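You operate a simulated robot arm through the tools that you are given. There is no shell and no other tool.

You are at the controls of a simulated robot arm. One attempt, no reset.

JOB
Soak up the spill with granules and sweep them into the dustpan.
Fine: cover all of it and wait till the granules turn dark; put the shaker and the brush back. Set down upright: granule shaker, red brush.

The check looks at the end state, three seconds after you hand in, the way a careful person would. Anything else that was tipped, shoved, dropped, spilled or broken makes it a failure. A push-on lid holds only when it is set on centred and level and pressed home; a screw cap is set on level and turned clockwise until tight.

ROBOT AND FRAMES
A 7-joint arm with a fingered hand, fixed in place. Base frame: the origin is at the foot of the arm, x ahead of it, y to its left, z up; the work surface is at about z = 760. Units: mm, rad, N and s.
With the tool pointing down near the work surface it reaches from about 340 to 760 mm from the base axis. Its first joint turns from -2.897 to 2.897 rad. Payload 4 kg.
Tool frame: the origin (TCP) lies between the finger pads and is the grasp point; the fingertips stand 26 mm ahead of it; z points along the fingers, y is the line along which they close. The gripper opens to 132 mm. The gripper's body begins 73 mm behind the TCP. The gripper is a hand of 4 fingers: y runs from the thumb to the fingers, the wrist lies at [0, 0, -239] in the tool frame.
Orientation is told as [roll, pitch, yaw] about the base's x, y, z axes, in that order, counted from this pose: with the fingers straight down and closing along the base's y, the tool's x points along the base's -x, its y along +y and its z along -z.

CONTROLS
- The arm moves only by the tool arm_command. Its argument "plan" is one flat list of numbers, 6 for each row, row after row: the turn, a rotation vector about the tool's x, y, z in rad, then the shift along the tool's x, y, z in mm. In form: [ax, ay, az, dx, dy, dz, ax, ay, az, dx, dy, dz, ...]. A call has 1 to 20 rows; each row shifts and turns the commanded pose from where the row before left it, along the tool's axes as they then stand. Each row takes 0.2 s and may step no farther than 50 mm and 0.15 rad from the row before; otherwise, the whole call is refused. A pose out of reach is approached as far as the arm can. The call stops where the force on the tool passes 40 N (or 10 N more than at its start, if that is more) or the arm is blocked; 0.2 s more then pass. In this call time passes only in rows, and 0.2 s behind the last. The reply holds the time, the measured pose of the TCP, the force on the tool along the base axes, the opening and the grip force, in the units named above and with some noise, with the torque about the TCP (base axes, N m) and any sound that the robot's microphone picked up.
- Cameras (640 x 400 px; columns grow to the right, rows downward): "scene" is fixed at [220.2, -651, 1511.1]; the picture's right is [-0.44, 0.90, 0.00], its down [0.90, 0.44, -0.06] and it looks along [-0.05, -0.03, -1.00] (base axes); focal length 214 px, centre (320, 200). "wrist" rides on the gripper at [68, 2, -97] in the tool frame; the picture's right is [-0.03, 1.00, 0.00], its down [-0.82, -0.02, -0.58] and it looks along [-0.58, -0.01, 0.82] (tool axes); focal length 270 px, centre (320, 200).
- capture(camera): a new picture of that camera. The clock stands still meanwhile.
- slide_trunk(by): slides the trunk up (or, below 0, down) by that many mm; the arm rides with it, the base frame stays. It gives what a move gives, with no picture.
- move_fingers(finger1, finger2, finger3, thumb_bend): sets how far each is bent, from 0 (flat) to 1 (curled in); at 0.3 the hand is open as for a grip, at 0.7 the pads meet at the TCP. One left out holds its place. A second passes; each finger stops where it meets its share of the squeeze, and holds until it gets a number again. It is the only way to open and close the hand. It gives what a move gives, with no picture; readings hold the bend of each and the force on the fingers (four entries, about 0 where the hand has none), thumb and palm.
- pixel_to_xyz(camera, pixels): for up to 12 pixels [column, row] of the newest picture of that camera ("zoom" is the newest enlarged one), the place [x, y, z] in the base frame of the surface seen there, good to about 2 mm. The clock stands still meanwhile.
- close_up(camera, box): a new picture of the part [left, top, right, bottom] of that camera's present view, enlarged. The clock stands still meanwhile.
- hand_in(): hands the job in; it is judged then, once.

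Open the gripper and draw the arm clear of the work before you hand the job in, unless the task says otherwise.

The tools are called after "Request:" by a JSON object that holds its "op" and its "data". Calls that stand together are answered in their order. arm_command: Moves the arm, as the interface text tells. Its arguments: {"type":"object","properties":{"plan":{"type":"array","items":{"type":"number"}}},"required":["plan"]} The other tools are called the same way: slide_trunk (by) slides the trunk up or down; move_fingers (finger1, finger2, finger3, thumb_bend) moves the fingers one by one; capture (camera) takes a picture; pixel_to_xyz (camera, pixels) gives the place of the surface under pixels of a picture; close_up (camera, box) takes an enlarged picture of a part of a camera's view; hand_in () hands the job in.

At the start:

```text
time: 0.0
tcp_pos: [105.4, -537.5, 1098.2]
tool_rot: [-0.001, 0.0, -0.001]
wrist_force: [-0.6, -0.8, 0.1]
wrist_torque: [0.01, -0.02, -0.01]
grip_width: 131.9
finger_force: 0.0
shape: jaw
bend: [0.3, 0.3, 0.3, 0.3]
finger forces: [0.0, 0.1, 0.0, 0.0, 0.0, 0.1]
trunk travel left (down, up): [-525.0, 65.0]
```

scene: 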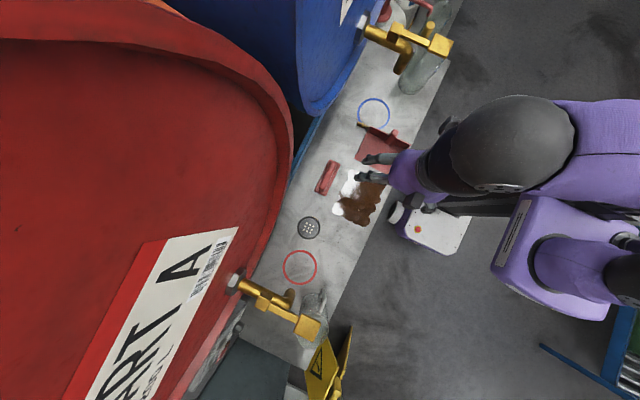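
wrist: 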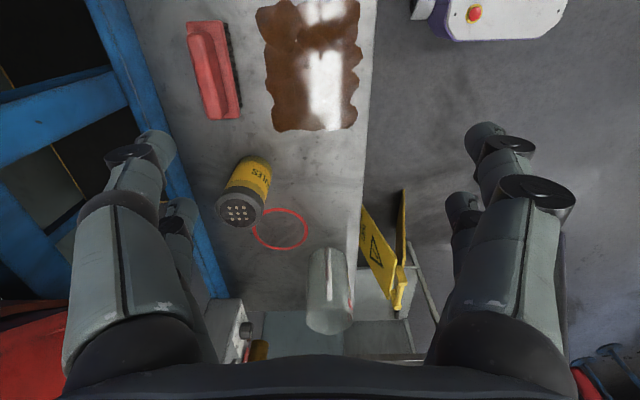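

I start by looking closely at the work area: the spill is around scene pixel (360,200), the shaker near (309,228), the brush near (328,177), the dustpan near (380,145).

Request:
{"op": "close_up", "data": {"camera": "scene", "box": [260, 80, 440, 300]}}

Request:
{"op": "close_up", "data": {"camera": "wrist", "box": [160, 0, 480, 340]}}

```text
1.82 times, centred on (350, 190) of scene
```

zoom: 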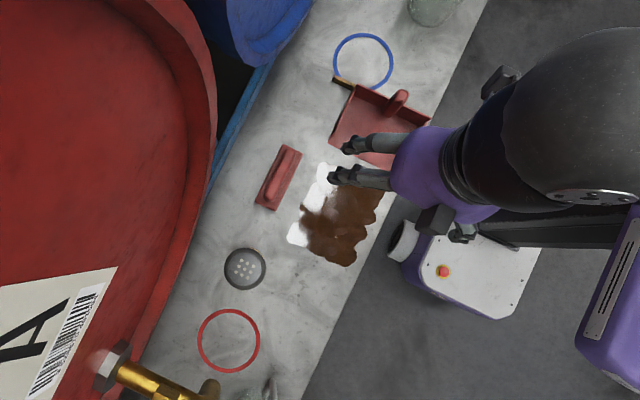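

```text
1.18 times, centred on (320, 170) of wrist
```

zoom: 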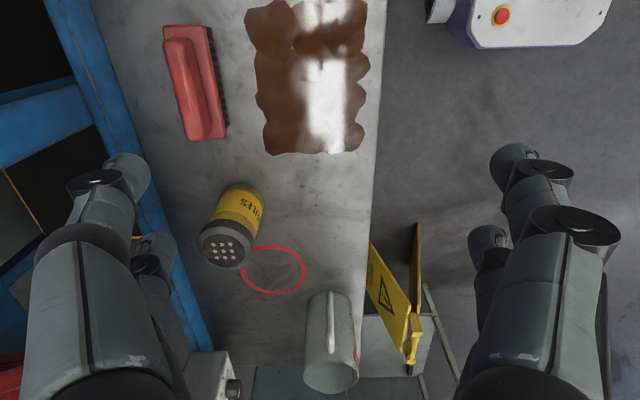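

The bench strip runs diagonally across the picture. I ask for places of the key features: spill edges, shaker, brush, dustpan and rings.

Request:
{"op": "capture", "data": {"camera": "scene"}}

Request:
{"op": "close_up", "data": {"camera": "scene", "box": [290, 80, 430, 168]}}

Request:
{"op": "pixel_to_xyz", "data": {"camera": "scene", "pixels": [[309, 228], [300, 267], [328, 177], [336, 163], [320, 191], [374, 112], [352, 183], [340, 210], [360, 224], [380, 190], [380, 150], [314, 300]]}}

Request:
{"op": "pixel_to_xyz", "data": {"camera": "wrist", "pixels": [[238, 212], [280, 230], [210, 70], [190, 25], [225, 115], [275, 125], [352, 125], [260, 10], [360, 10], [330, 290], [378, 100], [160, 100]]}}

```text
taken
```

scene: 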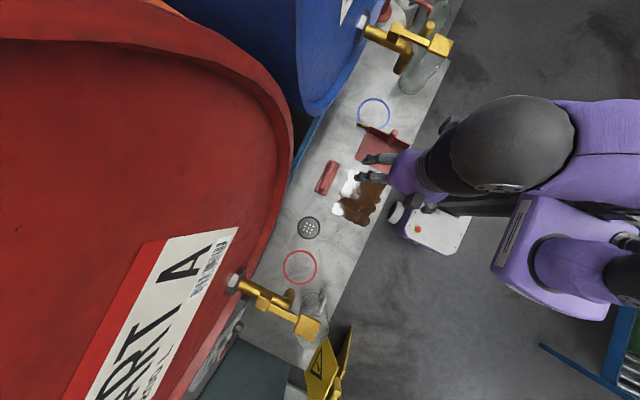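

```text
4.55 times, centred on (360, 124) of scene
```

zoom: 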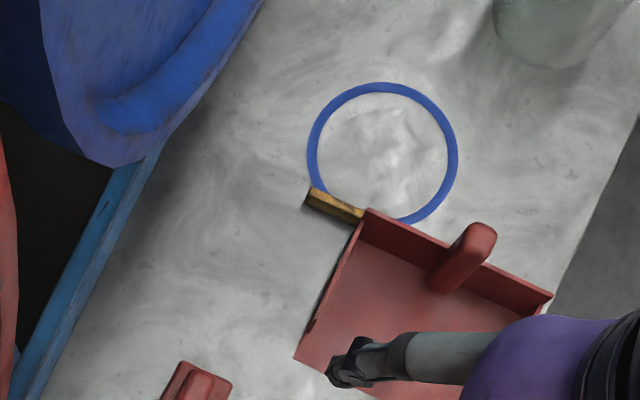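

```text
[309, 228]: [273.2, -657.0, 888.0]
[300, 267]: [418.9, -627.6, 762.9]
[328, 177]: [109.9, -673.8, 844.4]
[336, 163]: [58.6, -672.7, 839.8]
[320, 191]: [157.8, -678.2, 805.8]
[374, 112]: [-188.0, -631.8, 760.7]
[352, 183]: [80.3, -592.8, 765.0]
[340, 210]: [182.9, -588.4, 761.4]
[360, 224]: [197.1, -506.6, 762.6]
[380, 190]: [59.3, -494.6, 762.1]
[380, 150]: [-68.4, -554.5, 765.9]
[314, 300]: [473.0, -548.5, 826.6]
```

```text
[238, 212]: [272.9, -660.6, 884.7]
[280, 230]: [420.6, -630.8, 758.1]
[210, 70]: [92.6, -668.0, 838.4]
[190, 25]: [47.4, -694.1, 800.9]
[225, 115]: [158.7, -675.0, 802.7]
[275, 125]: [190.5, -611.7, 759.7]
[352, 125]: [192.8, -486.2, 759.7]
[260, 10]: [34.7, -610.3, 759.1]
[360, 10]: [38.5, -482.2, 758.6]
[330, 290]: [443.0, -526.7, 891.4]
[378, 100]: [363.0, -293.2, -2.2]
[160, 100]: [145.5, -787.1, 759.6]
```

The bench runs along x at y -790…-470: spill x 35…195, y -612…-484; shaker at (273,-657), brush at (108,-673), pan opening toward +x. I move the arm toward -x to see the dustpan with the wrist camera and clear the scene view.

Request:
{"op": "arm_command", "data": {"plan": [0, 0, 0, 44, 0, 0, 0, 0, 0, 44, 0, 0, 0, 0, 0, 44, 0, 0, 0, 0, 0, 44, 0, 0, 0, 0, 0, 44, 0, 0, 0, 0, 0, 44, 0, 0, 0, 0, 0, 44, 0, 0]}}

Request:
{"op": "capture", "data": {"camera": "wrist"}}

Request:
{"op": "capture", "data": {"camera": "scene"}}

```text
time: 1.6
tcp_pos: [-161.6, -539.1, 1100.0]
tool_rot: [0.0, -0.024, 0.057]
wrist_force: [28.8, 2.8, 2.5]
wrist_torque: [-0.2, -0.02, 2.02]
grip_width: 131.8
finger_force: 0.0
shape: jaw
bend: [0.3, 0.3, 0.3, 0.3]
finger forces: [0.0, 0.0, 0.1, 0.0, 28.8, 0.0]
trunk travel left (down, up): [-525.0, 65.0]
stopped in row 7: the force on the tool passed its limit at 56 N (the readings are from after the stop); the commanded pose is now the measured one
```

```text
taken
```

wrist: 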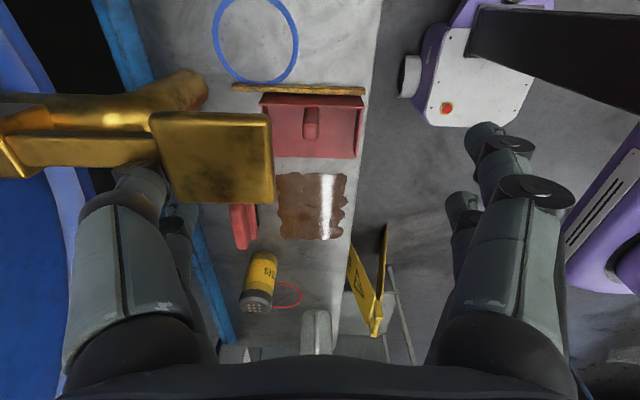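

```text
taken
```

scene: 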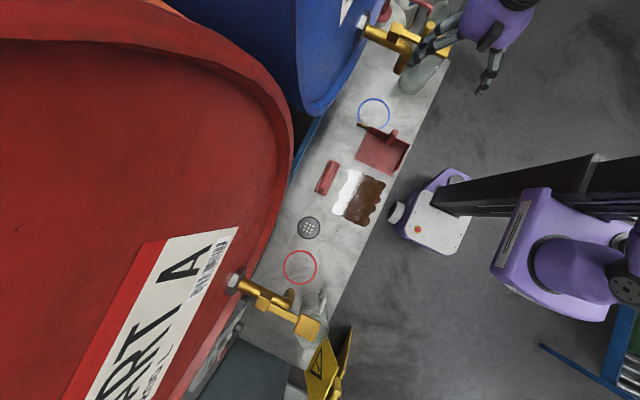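

The thumb touched the brass tap of the blue drum (wrist view (210,155)); I back off at once toward +x and check the tap.

Request:
{"op": "arm_command", "data": {"plan": [0, 0, 0, -20, 0, 0, 0, 0, 0, -40, 0, 0, 0, 0, 0, -40, 0, 0]}}

Request:
{"op": "capture", "data": {"camera": "wrist"}}

Request:
{"op": "close_up", "data": {"camera": "scene", "box": [340, 0, 480, 88]}}

```text
time: 2.4
tcp_pos: [-69.4, -534.8, 1097.8]
tool_rot: [0.003, -0.018, 0.034]
wrist_force: [0.1, 0.4, -0.6]
wrist_torque: [0.0, 0.0, 0.02]
grip_width: 132.0
finger_force: 0.1
shape: jaw
bend: [0.3, 0.3, 0.3, 0.3]
finger forces: [0.0, 0.0, 0.0, 0.1, 0.1, 0.0]
trunk travel left (down, up): [-525.0, 65.0]
```

```text
taken
```

wrist: 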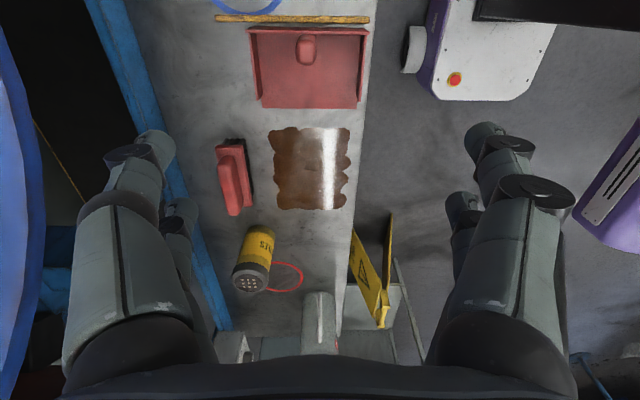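

```text
4.55 times, centred on (410, 44) of scene
```

zoom: 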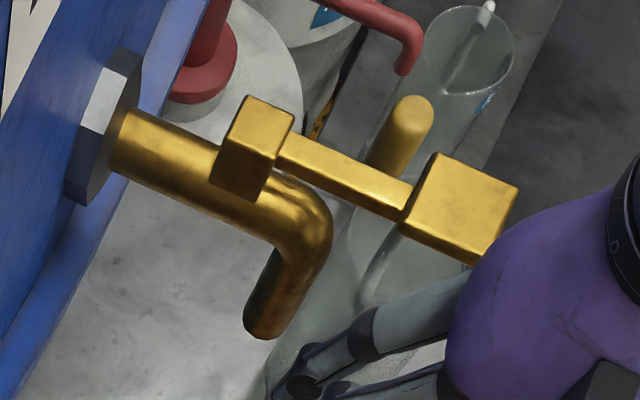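

The tap lever looks in line with its pipe. I compare it with the red drum's tap to see that my touch did not turn it.

Request:
{"op": "close_up", "data": {"camera": "scene", "box": [215, 255, 355, 343]}}

Request:
{"op": "close_up", "data": {"camera": "wrist", "box": [190, 0, 390, 125]}}

Request:
{"op": "close_up", "data": {"camera": "scene", "box": [290, 100, 420, 260]}}

```text
4.55 times, centred on (285, 299) of scene
```

zoom: 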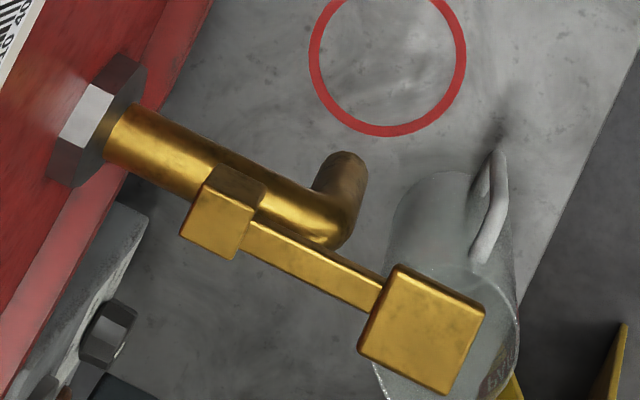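

```text
3.20 times, centred on (290, 62) of wrist
```

zoom: 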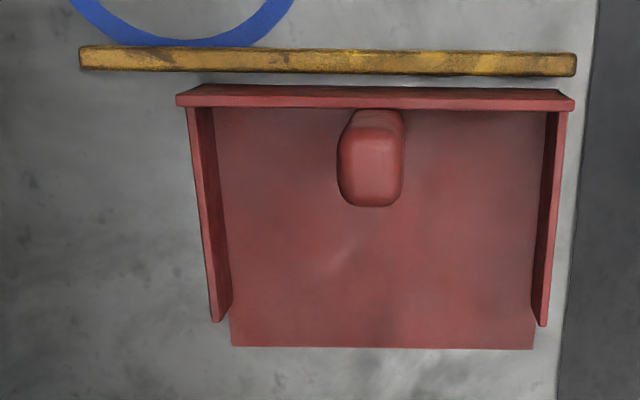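

```text
2.50 times, centred on (355, 180) of scene
```

zoom: 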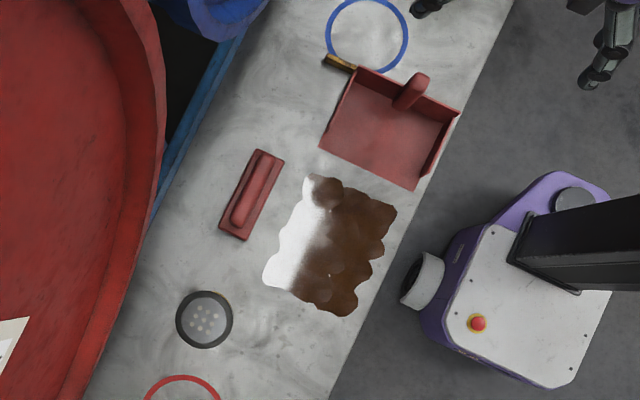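

Both tap levers lie along their pipes, so the tap seems unmoved. Now I measure the pan, brush and spill outline in the newest enlarged picture and in the wrist picture.

Request:
{"op": "pixel_to_xyz", "data": {"camera": "zoom", "pixels": [[320, 147], [415, 189], [357, 66], [460, 112], [313, 176], [264, 282], [348, 313], [396, 210], [262, 150], [284, 160], [219, 228], [245, 241]]}}

Request:
{"op": "pixel_to_xyz", "data": {"camera": "wrist", "pixels": [[262, 106], [356, 107], [250, 30], [368, 30], [306, 50], [306, 90], [300, 105], [220, 150], [230, 213], [272, 132], [350, 130], [345, 208]]}}

Request:
{"op": "close_up", "data": {"camera": "wrist", "box": [200, 120, 370, 300]}}

```text
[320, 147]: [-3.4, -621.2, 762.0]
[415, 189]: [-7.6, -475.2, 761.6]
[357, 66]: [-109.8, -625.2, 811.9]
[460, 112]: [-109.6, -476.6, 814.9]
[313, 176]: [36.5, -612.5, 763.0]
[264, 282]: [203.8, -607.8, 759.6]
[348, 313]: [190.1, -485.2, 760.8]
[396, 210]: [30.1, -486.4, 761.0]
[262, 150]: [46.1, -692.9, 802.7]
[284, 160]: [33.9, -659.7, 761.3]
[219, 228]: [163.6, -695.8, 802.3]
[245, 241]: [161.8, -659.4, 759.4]
```

```text
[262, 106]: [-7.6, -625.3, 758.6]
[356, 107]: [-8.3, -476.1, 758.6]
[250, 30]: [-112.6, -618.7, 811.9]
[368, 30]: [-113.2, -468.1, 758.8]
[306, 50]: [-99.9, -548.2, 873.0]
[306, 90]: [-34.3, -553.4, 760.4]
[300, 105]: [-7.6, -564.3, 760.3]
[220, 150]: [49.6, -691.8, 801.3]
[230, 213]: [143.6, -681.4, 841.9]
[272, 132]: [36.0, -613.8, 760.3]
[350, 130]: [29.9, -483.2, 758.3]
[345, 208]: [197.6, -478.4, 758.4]
```

```text
2.22 times, centred on (285, 210) of wrist
```

zoom: 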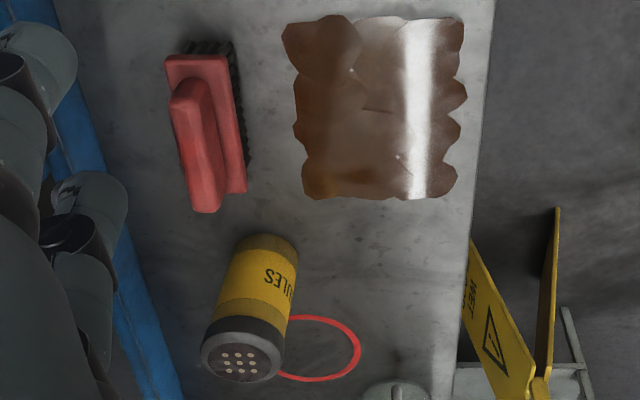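

The pan (lip at x≈-7, y -625…-475) is backed by a wooden batten; the brush is 122 long in x. I now query the drums and taps to know what is in the way of a sideways approach.

Request:
{"op": "pixel_to_xyz", "data": {"camera": "scene", "pixels": [[288, 150], [275, 230], [230, 290], [255, 270], [340, 80], [245, 285], [308, 326], [275, 300], [437, 45], [385, 30], [318, 320], [312, 290]]}}

Request:
{"op": "capture", "data": {"camera": "scene"}}

```text
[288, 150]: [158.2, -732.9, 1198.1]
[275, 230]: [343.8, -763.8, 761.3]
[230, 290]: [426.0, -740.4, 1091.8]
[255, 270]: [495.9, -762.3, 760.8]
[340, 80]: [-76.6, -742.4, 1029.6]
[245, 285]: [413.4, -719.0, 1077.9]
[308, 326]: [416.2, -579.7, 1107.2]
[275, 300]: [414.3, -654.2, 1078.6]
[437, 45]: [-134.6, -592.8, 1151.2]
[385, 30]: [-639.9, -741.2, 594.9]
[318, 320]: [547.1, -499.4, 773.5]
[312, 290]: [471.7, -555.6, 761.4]
```

```text
taken
```

scene: 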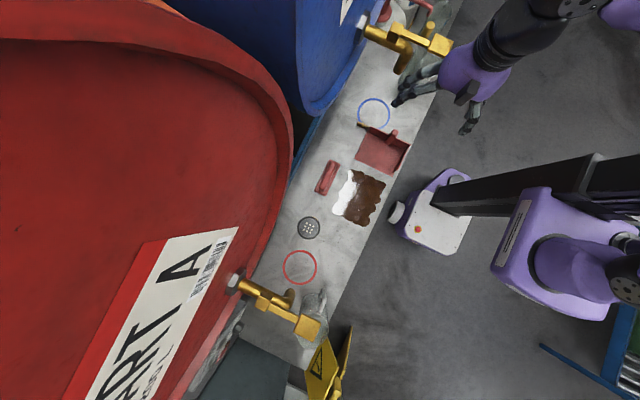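

The blue tap handle reading was odd (z 1151), so I zoom on the blue tap again and measure several points to be sure.

Request:
{"op": "close_up", "data": {"camera": "scene", "box": [350, 5, 462, 75]}}

Request:
{"op": "pixel_to_xyz", "data": {"camera": "scene", "pixels": [[436, 46], [430, 40], [445, 42], [438, 50], [410, 36], [395, 34], [380, 35], [370, 28]]}}

```text
5.71 times, centred on (406, 40) of scene
```

zoom: 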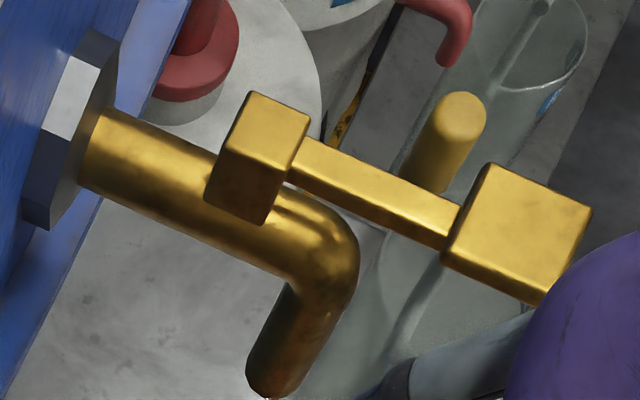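

```text
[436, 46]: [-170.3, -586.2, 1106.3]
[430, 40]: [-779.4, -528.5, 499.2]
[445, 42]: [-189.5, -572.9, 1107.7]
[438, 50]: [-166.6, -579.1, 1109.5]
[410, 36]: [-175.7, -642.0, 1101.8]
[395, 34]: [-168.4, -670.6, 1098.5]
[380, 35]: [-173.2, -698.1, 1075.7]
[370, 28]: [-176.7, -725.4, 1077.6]
```

The blue tap lever is straight along y at x≈-178, so it is unmoved. I check the height of the robot's own base parts at scene (430,220) before choosing arm paths.

Request:
{"op": "pixel_to_xyz", "data": {"camera": "scene", "pixels": [[430, 220], [400, 215], [440, 190], [480, 200], [525, 230], [340, 350], [322, 375], [385, 140], [362, 124], [382, 129]]}}

```text
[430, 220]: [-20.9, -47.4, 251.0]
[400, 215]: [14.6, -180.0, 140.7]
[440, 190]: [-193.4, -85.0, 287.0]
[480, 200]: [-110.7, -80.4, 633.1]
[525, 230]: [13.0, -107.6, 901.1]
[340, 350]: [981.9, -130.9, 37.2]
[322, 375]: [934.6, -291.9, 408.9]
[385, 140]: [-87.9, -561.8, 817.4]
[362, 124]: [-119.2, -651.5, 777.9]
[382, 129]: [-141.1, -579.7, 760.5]
```

Base parts are all low (z ≤ 633 near the bench side), so the space above the bench is free. I move toward the shaker at height, then yaw the hand so it will close along x.

Request:
{"op": "arm_command", "data": {"plan": [0, 0, 0, -45, 4, 0, 0, 0, 0, -45, 4, 0, 0, 0, 0, -45, 4, 0, 0, 0, 0, -45, 4, 0, 0, 0, 0, -45, 4, 0, 0, 0, 0, -45, 4, 0, 0, 0, 0, -45, 4, 0, 0, 0, -0.14, 0, 0, 0, 0, 0, -0.14, 0, 0, 0, 0, 0, -0.14, 0, 0, 0, 0, 0, -0.14, 0, 0, 0, 0, 0, -0.14, 0, 0, 0, 0, 0, -0.14, 0, 0, 0, 0, 0, -0.14, 0, 0, 0, 0, 0, -0.14, 0, 0, 0, 0, 0, -0.14, 0, 0, 0, 0, 0, -0.14, 0, 0, 0, 0, 0, -0.14, 0, 0, 0]}}

```text
time: 6.2
tcp_pos: [278.1, -351.2, 1069.6]
tool_rot: [-0.019, 0.001, 1.577]
wrist_force: [-0.1, 0.1, 0.1]
wrist_torque: [-0.01, -0.01, 0.0]
grip_width: 132.0
finger_force: 0.1
shape: jaw
bend: [0.3, 0.3, 0.3, 0.3]
finger forces: [0.0, 0.0, 0.0, 0.0, 0.0, 0.0]
out of reach, approached as far as the arm can: row 15, 16, 17, 18
trunk travel left (down, up): [-525.0, 65.0]
```

The reply says some yaw rows were out of reach and the position reads y -351. I send a still row to see where the arm settles.

Request:
{"op": "arm_command", "data": {"plan": [0, 0, 0, 0, 0, 0, 0, 0, 0, 0, 0, 0]}}

Request:
{"op": "capture", "data": {"camera": "scene"}}

```text
time: 6.8
tcp_pos: [278.6, -350.8, 1070.2]
tool_rot: [-0.02, 0.001, 1.573]
wrist_force: [0.9, -0.4, 0.0]
wrist_torque: [0.01, -0.02, 0.02]
grip_width: 131.9
finger_force: 0.0
shape: jaw
bend: [0.3, 0.3, 0.3, 0.3]
finger forces: [0.0, 0.0, 0.1, 0.1, 0.1, 0.1]
trunk travel left (down, up): [-525.0, 65.0]
```

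```text
taken
```

scene: 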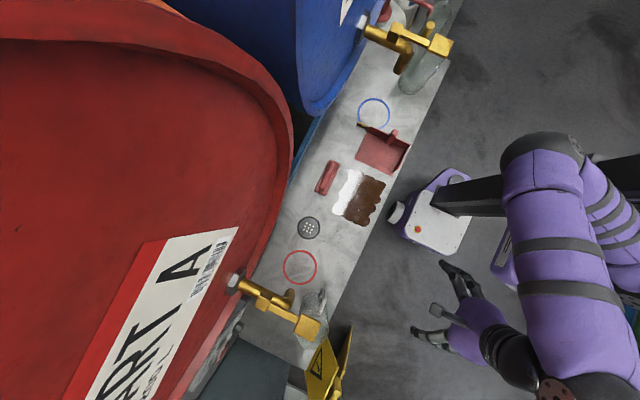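

The arm settled at (278,-351,1070) with yaw 1.57. I move back toward the bench (tool x is now base -y) to see whether it can hold this yaw farther out.

Request:
{"op": "arm_command", "data": {"plan": [0, 0, 0, 40, 0, 0, 0, 0, 0, 40, 0, 0, 0, 0, 0, 40, 0, 0, 0, 0, 0, 40, 0, 0]}}

```text
time: 7.8
tcp_pos: [302.2, -358.7, 1051.9]
tool_rot: [-0.017, 0.0, 1.574]
wrist_force: [-0.2, -0.8, 0.4]
wrist_torque: [-0.02, 0.0, 0.03]
grip_width: 131.8
finger_force: 0.1
shape: jaw
bend: [0.3, 0.3, 0.3, 0.3]
finger forces: [0.0, 0.0, 0.0, 0.0, 0.1, 0.0]
out of reach, approached as far as the arm can: row 1, 2, 3, 4
trunk travel left (down, up): [-525.0, 65.0]
```

At this yaw the last joint is at its limit, so I go the other way: a long turn back to yaw about -1.18 (radial toward the shaker), at this clear high place.

Request:
{"op": "arm_command", "data": {"plan": [0, 0, 0.1375, 0, 0, 0, 0, 0, 0.1375, 0, 0, 0, 0, 0, 0.1375, 0, 0, 0, 0, 0, 0.1375, 0, 0, 0, 0, 0, 0.1375, 0, 0, 0, 0, 0, 0.1375, 0, 0, 0, 0, 0, 0.1375, 0, 0, 0, 0, 0, 0.1375, 0, 0, 0, 0, 0, 0.1375, 0, 0, 0, 0, 0, 0.1375, 0, 0, 0, 0, 0, 0.1375, 0, 0, 0, 0, 0, 0.1375, 0, 0, 0, 0, 0, 0.1375, 0, 0, 0, 0, 0, 0.1375, 0, 0, 0, 0, 0, 0.1375, 0, 0, 0, 0, 0, 0.1375, 0, 0, 0, 0, 0, 0.1375, 0, 0, 0, 0, 0, 0.1375, 0, 0, 0, 0, 0, 0.1375, 0, 0, 0, 0, 0, 0.1375, 0, 0, 0]}}

```text
time: 12.0
tcp_pos: [301.4, -359.8, 1050.4]
tool_rot: [0.017, -0.009, -1.176]
wrist_force: [-0.4, -0.4, 0.7]
wrist_torque: [0.0, 0.0, 0.0]
grip_width: 131.9
finger_force: 0.0
shape: jaw
bend: [0.3, 0.3, 0.3, 0.3]
finger forces: [0.0, 0.0, 0.1, 0.0, 0.0, 0.0]
trunk travel left (down, up): [-525.0, 65.0]
```

Now I translate to about (235,-545,1010) and pitch the tool by -60° so it points outward and 30° down toward the shaker.

Request:
{"op": "arm_command", "data": {"plan": [0, 0, 0, -29.1, -26.4, 8, 0, 0, 0, -29.1, -26.4, 8, 0, 0, 0, -29.1, -26.4, 8, 0, 0, 0, -29.1, -26.4, 8, 0, 0, 0, -29.1, -26.4, 8, 0, -0.1496, 0, 0, 0, 0, 0, -0.1496, 0, 0, 0, 0, 0, -0.1496, 0, 0, 0, 0, 0, -0.1496, 0, 0, 0, 0, 0, -0.1496, 0, 0, 0, 0, 0, -0.1496, 0, 0, 0, 0, 0, -0.1496, 0, 0, 0]}}

Request:
{"op": "capture", "data": {"camera": "wrist"}}

Request:
{"op": "capture", "data": {"camera": "scene"}}

```text
refused: plan must hold 6 numbers for each row
```

```text
taken
```

wrist: 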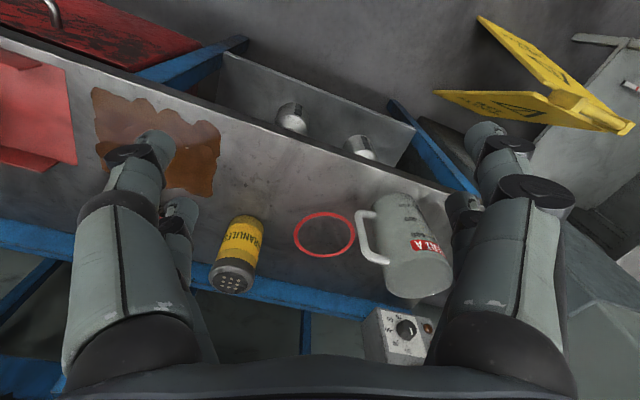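

```text
taken
```

scene: 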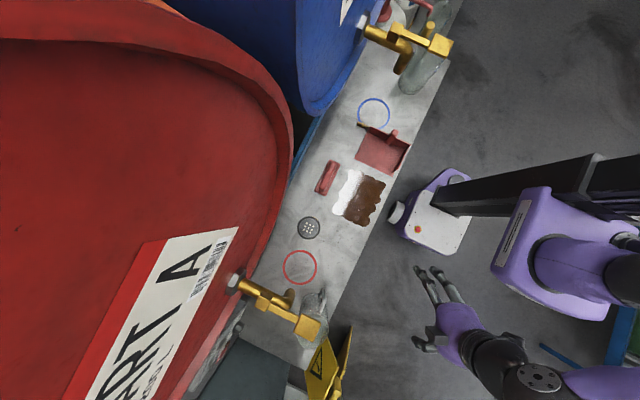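

The plan was miscounted and refused; nothing moved. I resend it with rows counted exactly, the translation first.

Request:
{"op": "arm_command", "data": {"plan": [0, 0, 0, -29.1, -26.4, 8, 0, 0, 0, -29.1, -26.4, 8, 0, 0, 0, -29.1, -26.4, 8, 0, 0, 0, -29.1, -26.4, 8, 0, 0, 0, -29.1, -26.4, 8]}}

Request:
{"op": "arm_command", "data": {"plan": [0, -0.1496, 0, 0, 0, 0, 0, -0.1496, 0, 0, 0, 0, 0, -0.1496, 0, 0, 0, 0, 0, -0.1496, 0, 0, 0, 0, 0, -0.1496, 0, 0, 0, 0, 0, -0.1496, 0, 0, 0, 0, 0, -0.1496, 0, 0, 0, 0]}}

Request:
{"op": "capture", "data": {"camera": "wrist"}}

Request:
{"op": "capture", "data": {"camera": "scene"}}

```text
time: 13.2
tcp_pos: [237.6, -546.1, 1007.4]
tool_rot: [0.015, -0.005, -1.171]
wrist_force: [-0.2, 0.9, -0.5]
wrist_torque: [0.01, -0.02, -0.04]
grip_width: 131.7
finger_force: 0.0
shape: jaw
bend: [0.3, 0.3, 0.3, 0.3]
finger forces: [0.0, 0.0, 0.0, 0.1, 0.1, 0.0]
trunk travel left (down, up): [-525.0, 65.0]
```

```text
time: 14.8
tcp_pos: [237.3, -544.1, 1008.0]
tool_rot: [0.032, -1.055, -1.201]
wrist_force: [0.2, -0.5, -1.0]
wrist_torque: [0.05, -0.01, -0.03]
grip_width: 132.2
finger_force: 0.1
shape: jaw
bend: [0.3, 0.3, 0.3, 0.3]
finger forces: [0.0, 0.0, 0.0, 0.0, 0.1, 0.0]
trunk travel left (down, up): [-525.0, 65.0]
```

```text
taken
```

wrist: 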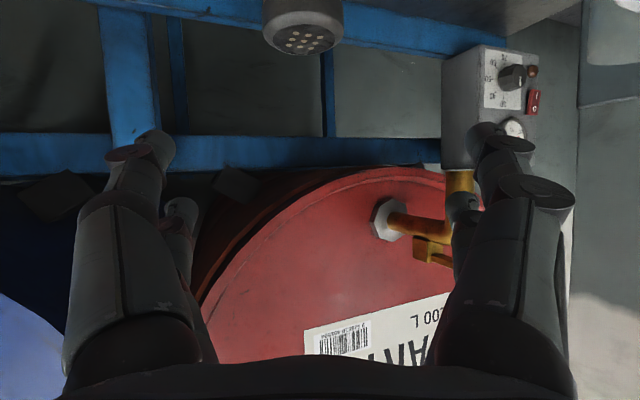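

```text
taken
```

scene: 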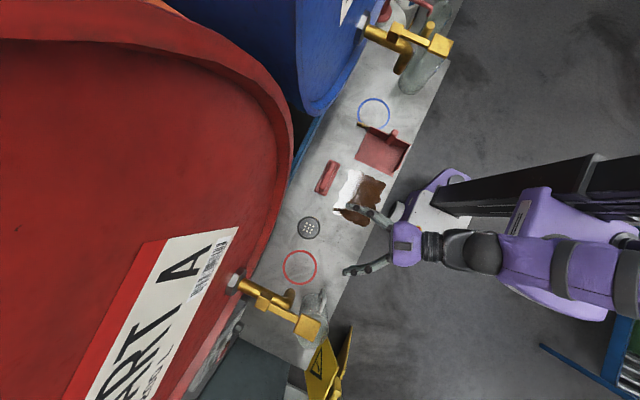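

The hand now points outward 30° down, fingers at both sides of the approach line. I lower to the pre-grasp place about 110 mm short of the shaker and look.

Request:
{"op": "arm_command", "data": {"plan": [0, 0, 0, 33.6, -4.7, 27.9, 0, 0, 0, 33.6, -4.7, 27.9, 0, 0, 0, 33.6, -4.7, 27.9]}}

Request:
{"op": "capture", "data": {"camera": "wrist"}}

Request:
{"op": "close_up", "data": {"camera": "scene", "box": [260, 130, 460, 290]}}

```text
time: 15.6
tcp_pos: [233.9, -570.2, 880.7]
tool_rot: [0.035, -1.056, -1.203]
wrist_force: [-0.5, 0.4, 0.2]
wrist_torque: [-0.01, 0.03, 0.01]
grip_width: 131.8
finger_force: 0.1
shape: jaw
bend: [0.3, 0.3, 0.3, 0.3]
finger forces: [0.1, 0.0, 0.0, 0.1, 0.0, 0.0]
trunk travel left (down, up): [-525.0, 65.0]
```

```text
taken
```

wrist: 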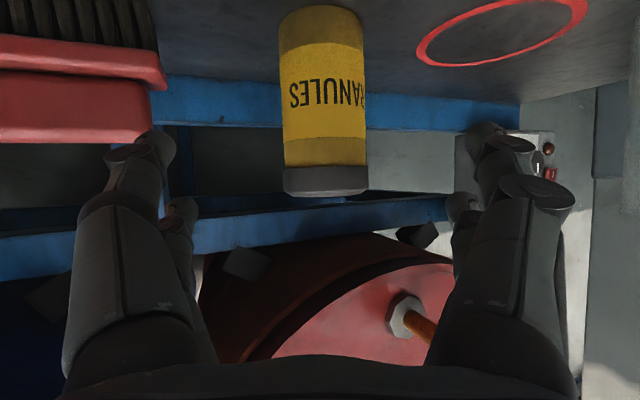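

```text
2.50 times, centred on (360, 210) of scene
```

zoom: 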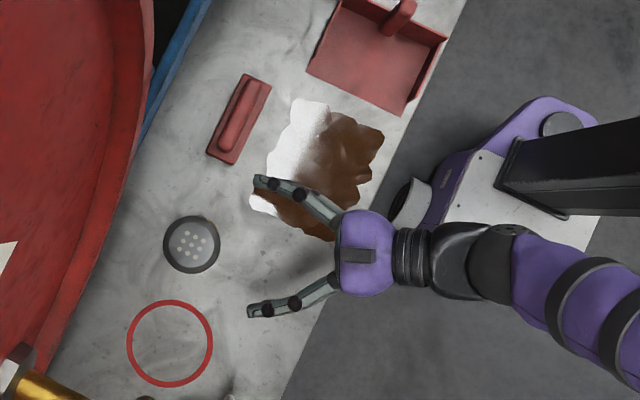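

The shaker is centred in the wrist view at column ≈323. I measure its surface before approaching.

Request:
{"op": "pixel_to_xyz", "data": {"camera": "wrist", "pixels": [[323, 100], [288, 100], [360, 100], [288, 180], [363, 180], [325, 178], [310, 10], [145, 70], [160, 130]]}}

Request:
{"op": "pixel_to_xyz", "data": {"camera": "zoom", "pixels": [[191, 244], [191, 218], [191, 270], [166, 244], [217, 244]]}}

```text
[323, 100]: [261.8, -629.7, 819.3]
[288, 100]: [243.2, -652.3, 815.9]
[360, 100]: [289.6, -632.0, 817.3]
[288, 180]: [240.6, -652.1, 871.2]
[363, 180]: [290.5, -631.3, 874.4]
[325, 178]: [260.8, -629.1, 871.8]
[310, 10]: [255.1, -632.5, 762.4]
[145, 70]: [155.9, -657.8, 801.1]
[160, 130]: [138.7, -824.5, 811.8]
```

```text
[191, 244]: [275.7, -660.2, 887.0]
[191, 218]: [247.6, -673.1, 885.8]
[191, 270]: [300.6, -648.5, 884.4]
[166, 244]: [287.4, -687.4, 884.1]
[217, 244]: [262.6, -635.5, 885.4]
```

The shaker centre is at about (274,-661), radius about 31. I approach 112 mm along the tool axis in slow steps.

Request:
{"op": "arm_command", "data": {"plan": [0, 0, 0, 0, 0.3, 28, 0, 0, 0, 0, 0.3, 28, 0, 0, 0, 0, 0.2, 28, 0, 0, 0, 0, 0.2, 28]}}

Request:
{"op": "capture", "data": {"camera": "wrist"}}

Request:
{"op": "close_up", "data": {"camera": "scene", "box": [260, 170, 360, 280]}}

```text
time: 16.6
tcp_pos: [271.7, -660.0, 824.9]
tool_rot: [0.036, -1.053, -1.203]
wrist_force: [-0.1, -0.9, -0.3]
wrist_torque: [0.03, -0.01, 0.0]
grip_width: 131.7
finger_force: 0.1
shape: jaw
bend: [0.3, 0.3, 0.3, 0.3]
finger forces: [0.0, 0.0, 0.0, 0.0, 0.0, 0.1]
trunk travel left (down, up): [-525.0, 65.0]
```

```text
taken
```

wrist: 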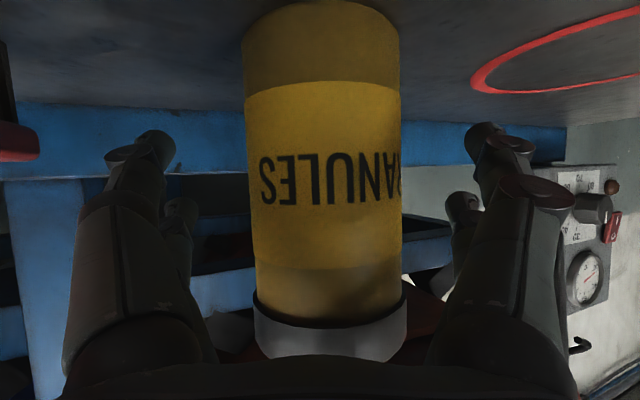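

```text
3.64 times, centred on (310, 225) of scene
```

zoom: 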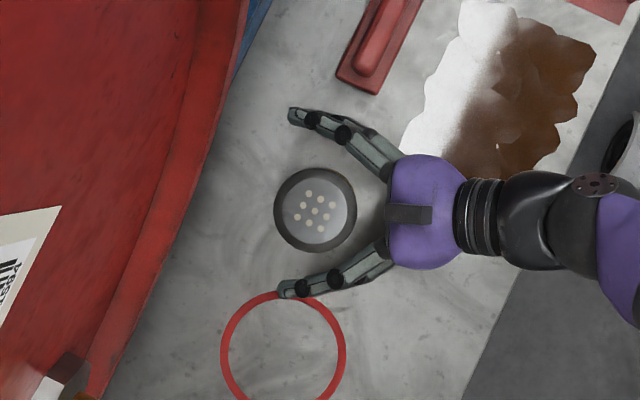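

The shaker stands between the thumb and fingers with even gaps. I close gently, all fingers together, and read the forces.

Request:
{"op": "move_fingers", "data": {"finger1": 0.53, "finger2": 0.53, "finger3": 0.53, "thumb_bend": 0.53}}

Request:
{"op": "capture", "data": {"camera": "wrist"}}

```text
time: 17.6
tcp_pos: [272.3, -659.3, 824.9]
tool_rot: [0.034, -1.052, -1.203]
wrist_force: [1.2, 0.2, 0.4]
wrist_torque: [0.01, -0.04, -0.02]
grip_width: 59.0
finger_force: 1.0
shape: fingers
bend: [0.51, 0.53, 0.53, 0.53]
finger forces: [1.2, 0.0, 0.0, 0.0, 0.2, 0.0]
trunk travel left (down, up): [-525.0, 65.0]
```

```text
taken
```

wrist: 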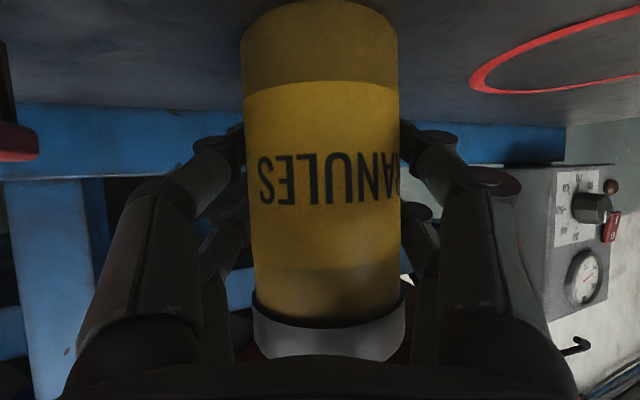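

Finger 1 touches at bend 0.51, the others are just at the surface. I close further for a firm grip.

Request:
{"op": "move_fingers", "data": {"finger1": 0.6, "finger2": 0.6, "finger3": 0.6, "thumb_bend": 0.6}}

```text
time: 18.6
tcp_pos: [271.8, -659.0, 825.2]
tool_rot: [0.033, -1.053, -1.203]
wrist_force: [0.9, -0.3, -0.7]
wrist_torque: [-0.02, 0.08, 0.03]
grip_width: 56.0
finger_force: 8.6
shape: fingers
bend: [0.52, 0.57, 0.59, 0.56]
finger forces: [5.8, 2.6, 0.5, 0.0, 7.2, 0.0]
trunk travel left (down, up): [-525.0, 65.0]
```

Contact on thumb and fingers, total 8.6 N. I tighten a bit more before lifting.

Request:
{"op": "move_fingers", "data": {"finger1": 0.7, "finger2": 0.7, "finger3": 0.7, "thumb_bend": 0.7}}

Request:
{"op": "capture", "data": {"camera": "wrist"}}

```text
time: 19.6
tcp_pos: [272.6, -660.6, 825.3]
tool_rot: [0.036, -1.054, -1.203]
wrist_force: [0.7, 0.8, 0.8]
wrist_torque: [0.09, 0.06, -0.03]
grip_width: 54.6
finger_force: 20.6
shape: fingers
bend: [0.51, 0.61, 0.63, 0.62]
finger forces: [10.1, 11.8, 4.5, 0.1, 15.0, 0.1]
trunk travel left (down, up): [-525.0, 65.0]
```

```text
taken
```

wrist: 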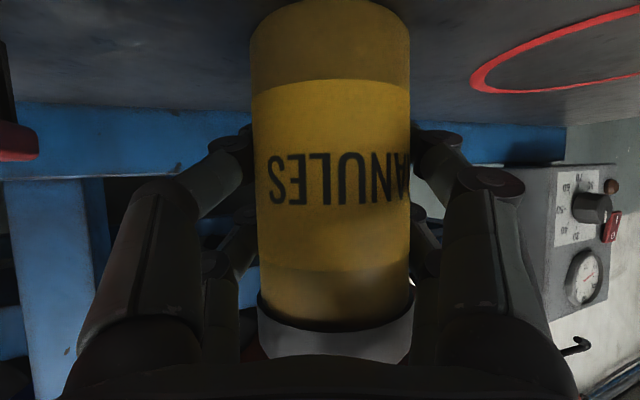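

Grip force is about 20 N and the shaker moved only a few mm. I lift straight up in base z by 60 mm and check.

Request:
{"op": "arm_command", "data": {"plan": [0, 0, 0, -17.4, 0.3, -9.9, 0, 0, 0, -17.4, 0.3, -9.9, 0, 0, 0, -17.4, 0.3, -9.9]}}

Request:
{"op": "capture", "data": {"camera": "wrist"}}

Request:
{"op": "close_up", "data": {"camera": "scene", "box": [260, 170, 360, 280]}}

```text
time: 20.4
tcp_pos: [271.4, -658.8, 884.4]
tool_rot: [0.033, -1.053, -1.2]
wrist_force: [0.2, -0.1, -2.4]
wrist_torque: [0.02, 0.0, -0.01]
grip_width: 54.6
finger_force: 20.4
shape: fingers
bend: [0.51, 0.62, 0.63, 0.62]
finger forces: [10.0, 10.2, 4.6, 0.1, 15.1, 0.0]
trunk travel left (down, up): [-525.0, 65.0]
```

```text
taken
```

wrist: 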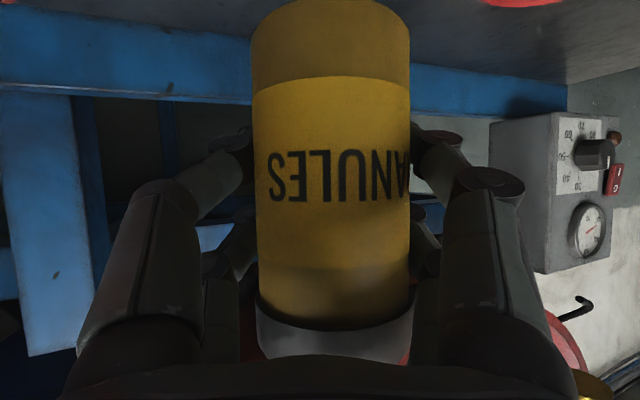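

```text
3.64 times, centred on (310, 225) of scene
```

zoom: 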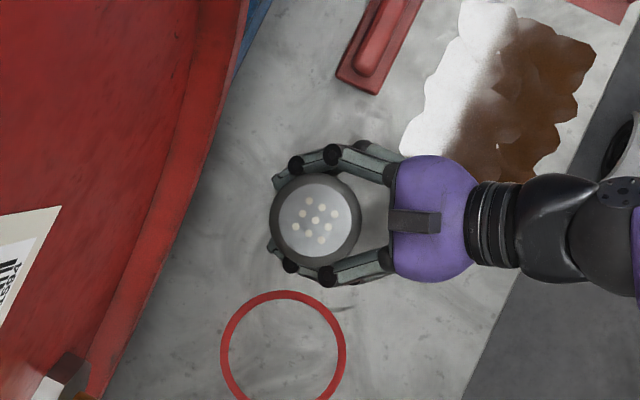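

The shaker is held, 2.4 N weight, and stays upright. I raise it and carry it over the spill, still upright.

Request:
{"op": "arm_command", "data": {"plan": [0, 0, 0, -34.8, 0.6, -19.7, 0, 0, 0, -34.8, 0.6, -19.7, 0, 0, 0, 17.6, -20.9, -31.7, 0, 0, 0, 17.6, -20.9, -31.7, 0, 0, 0, 17.6, -20.9, -31.7]}}

Request:
{"op": "capture", "data": {"camera": "scene"}}

```text
time: 21.6
tcp_pos: [172.8, -582.9, 965.5]
tool_rot: [0.033, -1.051, -1.2]
wrist_force: [0.3, 1.3, -4.2]
wrist_torque: [0.02, 0.02, -0.02]
grip_width: 54.3
finger_force: 20.3
shape: fingers
bend: [0.51, 0.62, 0.63, 0.62]
finger forces: [9.9, 10.2, 4.5, 0.0, 15.1, 0.0]
trunk travel left (down, up): [-525.0, 65.0]
```

```text
taken
```

scene: 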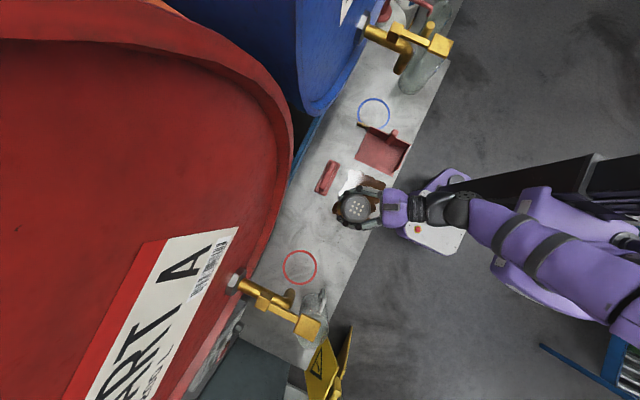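

The shaker hangs above the spill at (173,-583,965). I roll it to about 75° (still above horizontal) and look for any granules.

Request:
{"op": "arm_command", "data": {"plan": [0, 0, 0.1454, 0, 0, 0, 0, 0, 0.1454, 0, 0, 0, 0, 0, 0.1454, 0, 0, 0, 0, 0, 0.1454, 0, 0, 0, 0, 0, 0.1454, 0, 0, 0, 0, 0, 0.1454, 0, 0, 0, 0, 0, 0.1454, 0, 0, 0, 0, 0, 0.1454, 0, 0, 0, 0, 0, 0.1454, 0, 0, 0]}}

Request:
{"op": "capture", "data": {"camera": "wrist"}}

Request:
{"op": "close_up", "data": {"camera": "scene", "box": [290, 130, 430, 250]}}

```text
time: 23.6
tcp_pos: [173.9, -584.0, 965.7]
tool_rot: [1.04, -0.207, -2.612]
wrist_force: [0.5, -0.4, -3.2]
wrist_torque: [-0.02, -0.01, 0.02]
grip_width: 54.4
finger_force: 20.5
shape: fingers
bend: [0.51, 0.62, 0.63, 0.62]
finger forces: [9.2, 9.6, 5.3, 0.0, 15.8, 0.0]
trunk travel left (down, up): [-525.0, 65.0]
```

```text
taken
```

wrist: 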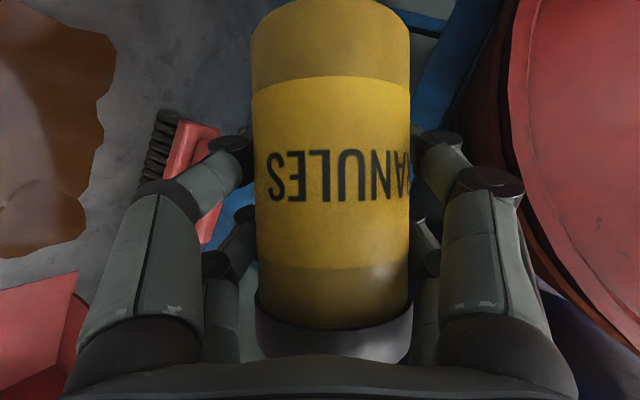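

```text
3.33 times, centred on (360, 190) of scene
```

zoom: 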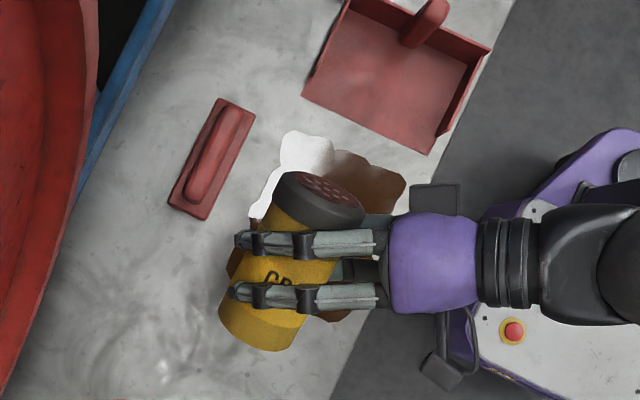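

No granules fall yet; the cap (scene zoom (320,195)) is over the spill. I lower 45 mm and roll on to about 115°, watching whether granules come out.

Request:
{"op": "arm_command", "data": {"plan": [0, 0, 0, 9.5, -38, 22.2, 0, 0, 0.1454, 0, 0, 0, 0, 0, 0.1454, 0, 0, 0, 0, 0, 0.1454, 0, 0, 0, 0, 0, 0.1454, 0, 0, 0, 0, 0, 0.1454, 0, 0, 0]}}

Request:
{"op": "capture", "data": {"camera": "wrist"}}

Request:
{"op": "close_up", "data": {"camera": "scene", "box": [290, 130, 430, 250]}}

```text
time: 25.0
tcp_pos: [173.9, -584.1, 920.7]
tool_rot: [0.998, 0.417, -2.987]
wrist_force: [-0.1, -0.7, -2.3]
wrist_torque: [0.03, -0.01, 0.05]
grip_width: 54.5
finger_force: 20.2
shape: fingers
bend: [0.51, 0.62, 0.63, 0.62]
finger forces: [9.4, 9.9, 5.5, 0.0, 15.8, 0.0]
trunk travel left (down, up): [-525.0, 65.0]
```

```text
taken
```

wrist: 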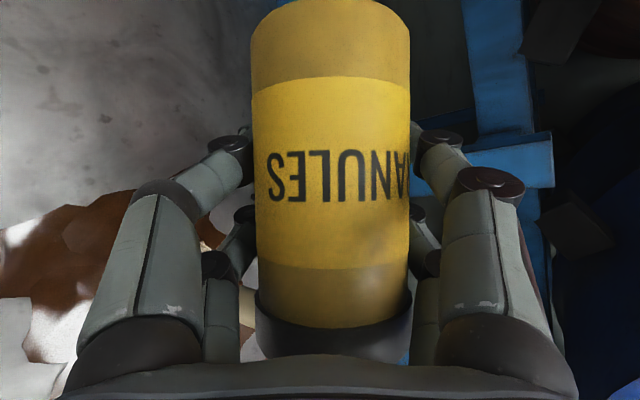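

```text
3.33 times, centred on (360, 190) of scene
```

zoom: 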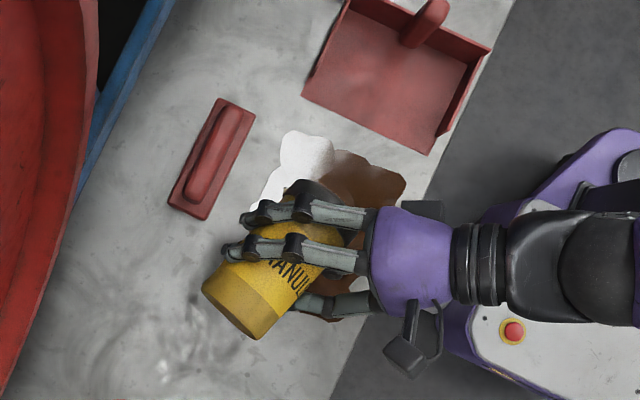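

Still nothing falls at a tilt of about 96°. I roll on another 33° (tilt about 114°).

Request:
{"op": "arm_command", "data": {"plan": [0, 0, 0.1454, 0, 0, 0, 0, 0, 0.1454, 0, 0, 0, 0, 0, 0.1454, 0, 0, 0, 0, 0, 0.1454, 0, 0, 0]}}

Request:
{"op": "capture", "data": {"camera": "wrist"}}

Request:
{"op": "close_up", "data": {"camera": "scene", "box": [290, 130, 430, 250]}}

```text
time: 26.0
tcp_pos: [172.6, -584.1, 919.1]
tool_rot: [0.702, 0.865, 2.818]
wrist_force: [-0.2, -0.6, -3.9]
wrist_torque: [-0.03, -0.03, 0.0]
grip_width: 54.4
finger_force: 20.6
shape: fingers
bend: [0.51, 0.62, 0.63, 0.62]
finger forces: [9.5, 10.4, 5.3, 0.0, 15.5, 0.1]
trunk travel left (down, up): [-525.0, 65.0]
```

```text
taken
```

wrist: 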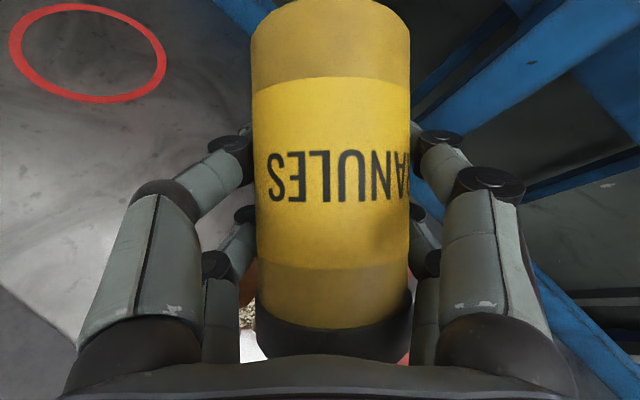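

```text
3.33 times, centred on (360, 190) of scene
```

zoom: 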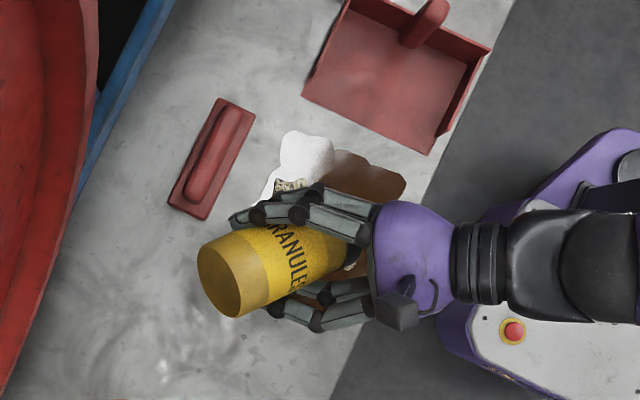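

Light granules appear near zoom (290,185), so flow has begun. I locate that patch to learn where they land relative to the cap.

Request:
{"op": "close_up", "data": {"camera": "scene", "box": [335, 165, 395, 205]}}

Request:
{"op": "pixel_to_xyz", "data": {"camera": "scene", "pixels": [[351, 185], [348, 186], [355, 187]]}}

```text
10.00 times, centred on (365, 185) of scene
```

zoom: 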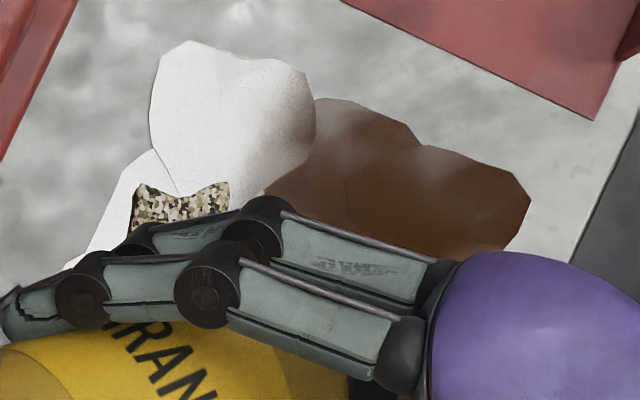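

```text
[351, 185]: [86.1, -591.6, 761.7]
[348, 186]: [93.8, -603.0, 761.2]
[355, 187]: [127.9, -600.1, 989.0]
```

The granules show as a mottled beige cover on the spill cells around (90,-598). I sweep the cap along the far edge of the spill, first to its +x end then along -x at slow speed.

Request:
{"op": "arm_command", "data": {"plan": [0, 0, 0, 15.8, -5.4, 19.8, 0, 0, 0, 15.8, -5.4, 19.8, 0, 0, 0, 15.8, -5.4, 19.8, 0, 0, 0, -7.39, 8.51, -4.13, 0, 0, 0, -7.39, 8.51, -4.13, 0, 0, 0, -7.39, 8.51, -4.13, 0, 0, 0, -7.39, 8.51, -4.13]}}

Request:
{"op": "close_up", "data": {"camera": "scene", "box": [290, 130, 430, 250]}}

Request:
{"op": "capture", "data": {"camera": "wrist"}}

```text
time: 27.6
tcp_pos: [187.2, -631.9, 919.1]
tool_rot: [0.703, 0.864, 2.821]
wrist_force: [-1.2, 0.4, -2.0]
wrist_torque: [0.01, 0.01, 0.01]
grip_width: 54.6
finger_force: 20.7
shape: fingers
bend: [0.51, 0.62, 0.63, 0.62]
finger forces: [9.5, 10.3, 5.2, 0.0, 15.4, 0.0]
trunk travel left (down, up): [-525.0, 65.0]
```

```text
3.33 times, centred on (360, 190) of scene
```

zoom: 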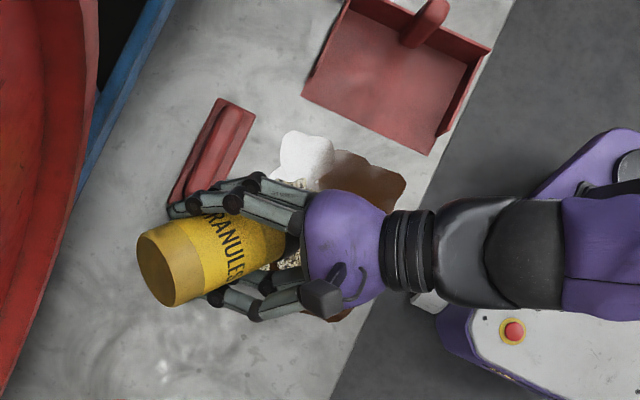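

```text
taken
```

wrist: 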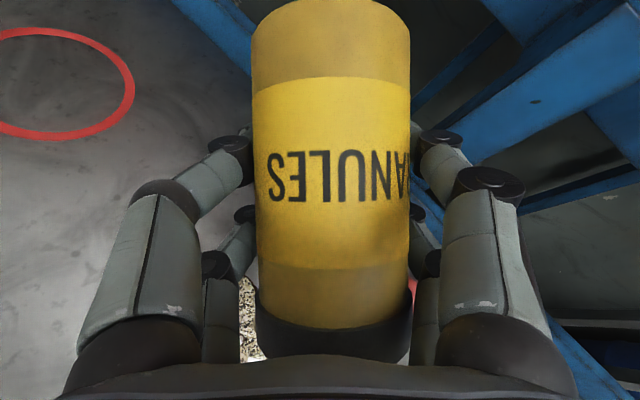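

Granules are visible under the cap. I continue the pass toward -x along the far side.

Request:
{"op": "arm_command", "data": {"plan": [0, 0, 0, -7.39, 8.51, -4.13, 0, 0, 0, -7.39, 8.51, -4.13, 0, 0, 0, -7.39, 8.51, -4.13, 0, 0, 0, -7.39, 8.51, -4.13, 0, 0, 0, -7.39, 8.51, -4.13, 0, 0, 0, -7.39, 8.51, -4.13, 0, 0, 0, -7.39, 8.51, -4.13, 0, 0, 0, -7.39, 8.51, -4.13]}}

Request:
{"op": "close_up", "data": {"camera": "scene", "box": [310, 150, 410, 230]}}

```text
time: 29.4
tcp_pos: [90.1, -632.8, 918.7]
tool_rot: [0.706, 0.863, 2.821]
wrist_force: [-0.5, -0.6, -3.5]
wrist_torque: [0.02, 0.01, -0.01]
grip_width: 54.5
finger_force: 19.6
shape: fingers
bend: [0.51, 0.62, 0.63, 0.62]
finger forces: [9.5, 10.3, 5.1, 0.1, 15.4, 0.0]
trunk travel left (down, up): [-525.0, 65.0]
```

```text
5.00 times, centred on (360, 190) of scene
```

zoom: 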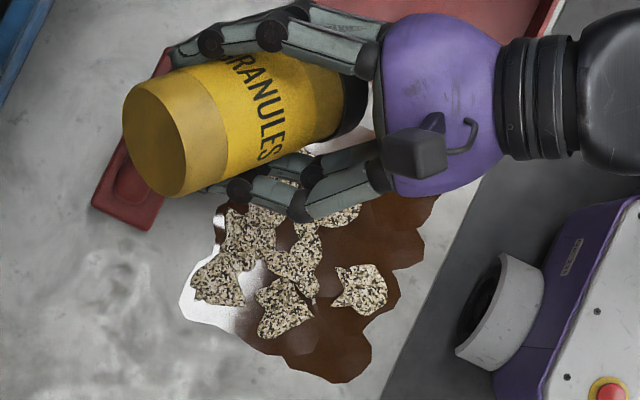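

Several granule blobs now lie on the spill. I measure where they landed and the bare areas.

Request:
{"op": "pixel_to_xyz", "data": {"camera": "zoom", "pixels": [[250, 245], [215, 285], [285, 310], [365, 290], [295, 260], [340, 215], [265, 215], [300, 175], [190, 300], [350, 380], [420, 250], [225, 230]]}}

```text
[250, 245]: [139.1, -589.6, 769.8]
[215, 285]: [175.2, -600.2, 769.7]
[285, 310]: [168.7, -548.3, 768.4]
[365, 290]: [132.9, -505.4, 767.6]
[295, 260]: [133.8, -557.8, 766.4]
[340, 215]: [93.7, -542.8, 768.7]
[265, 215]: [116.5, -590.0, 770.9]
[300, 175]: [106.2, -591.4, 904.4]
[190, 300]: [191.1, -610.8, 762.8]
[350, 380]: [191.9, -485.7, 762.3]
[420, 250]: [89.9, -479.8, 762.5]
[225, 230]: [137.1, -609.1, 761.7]
```

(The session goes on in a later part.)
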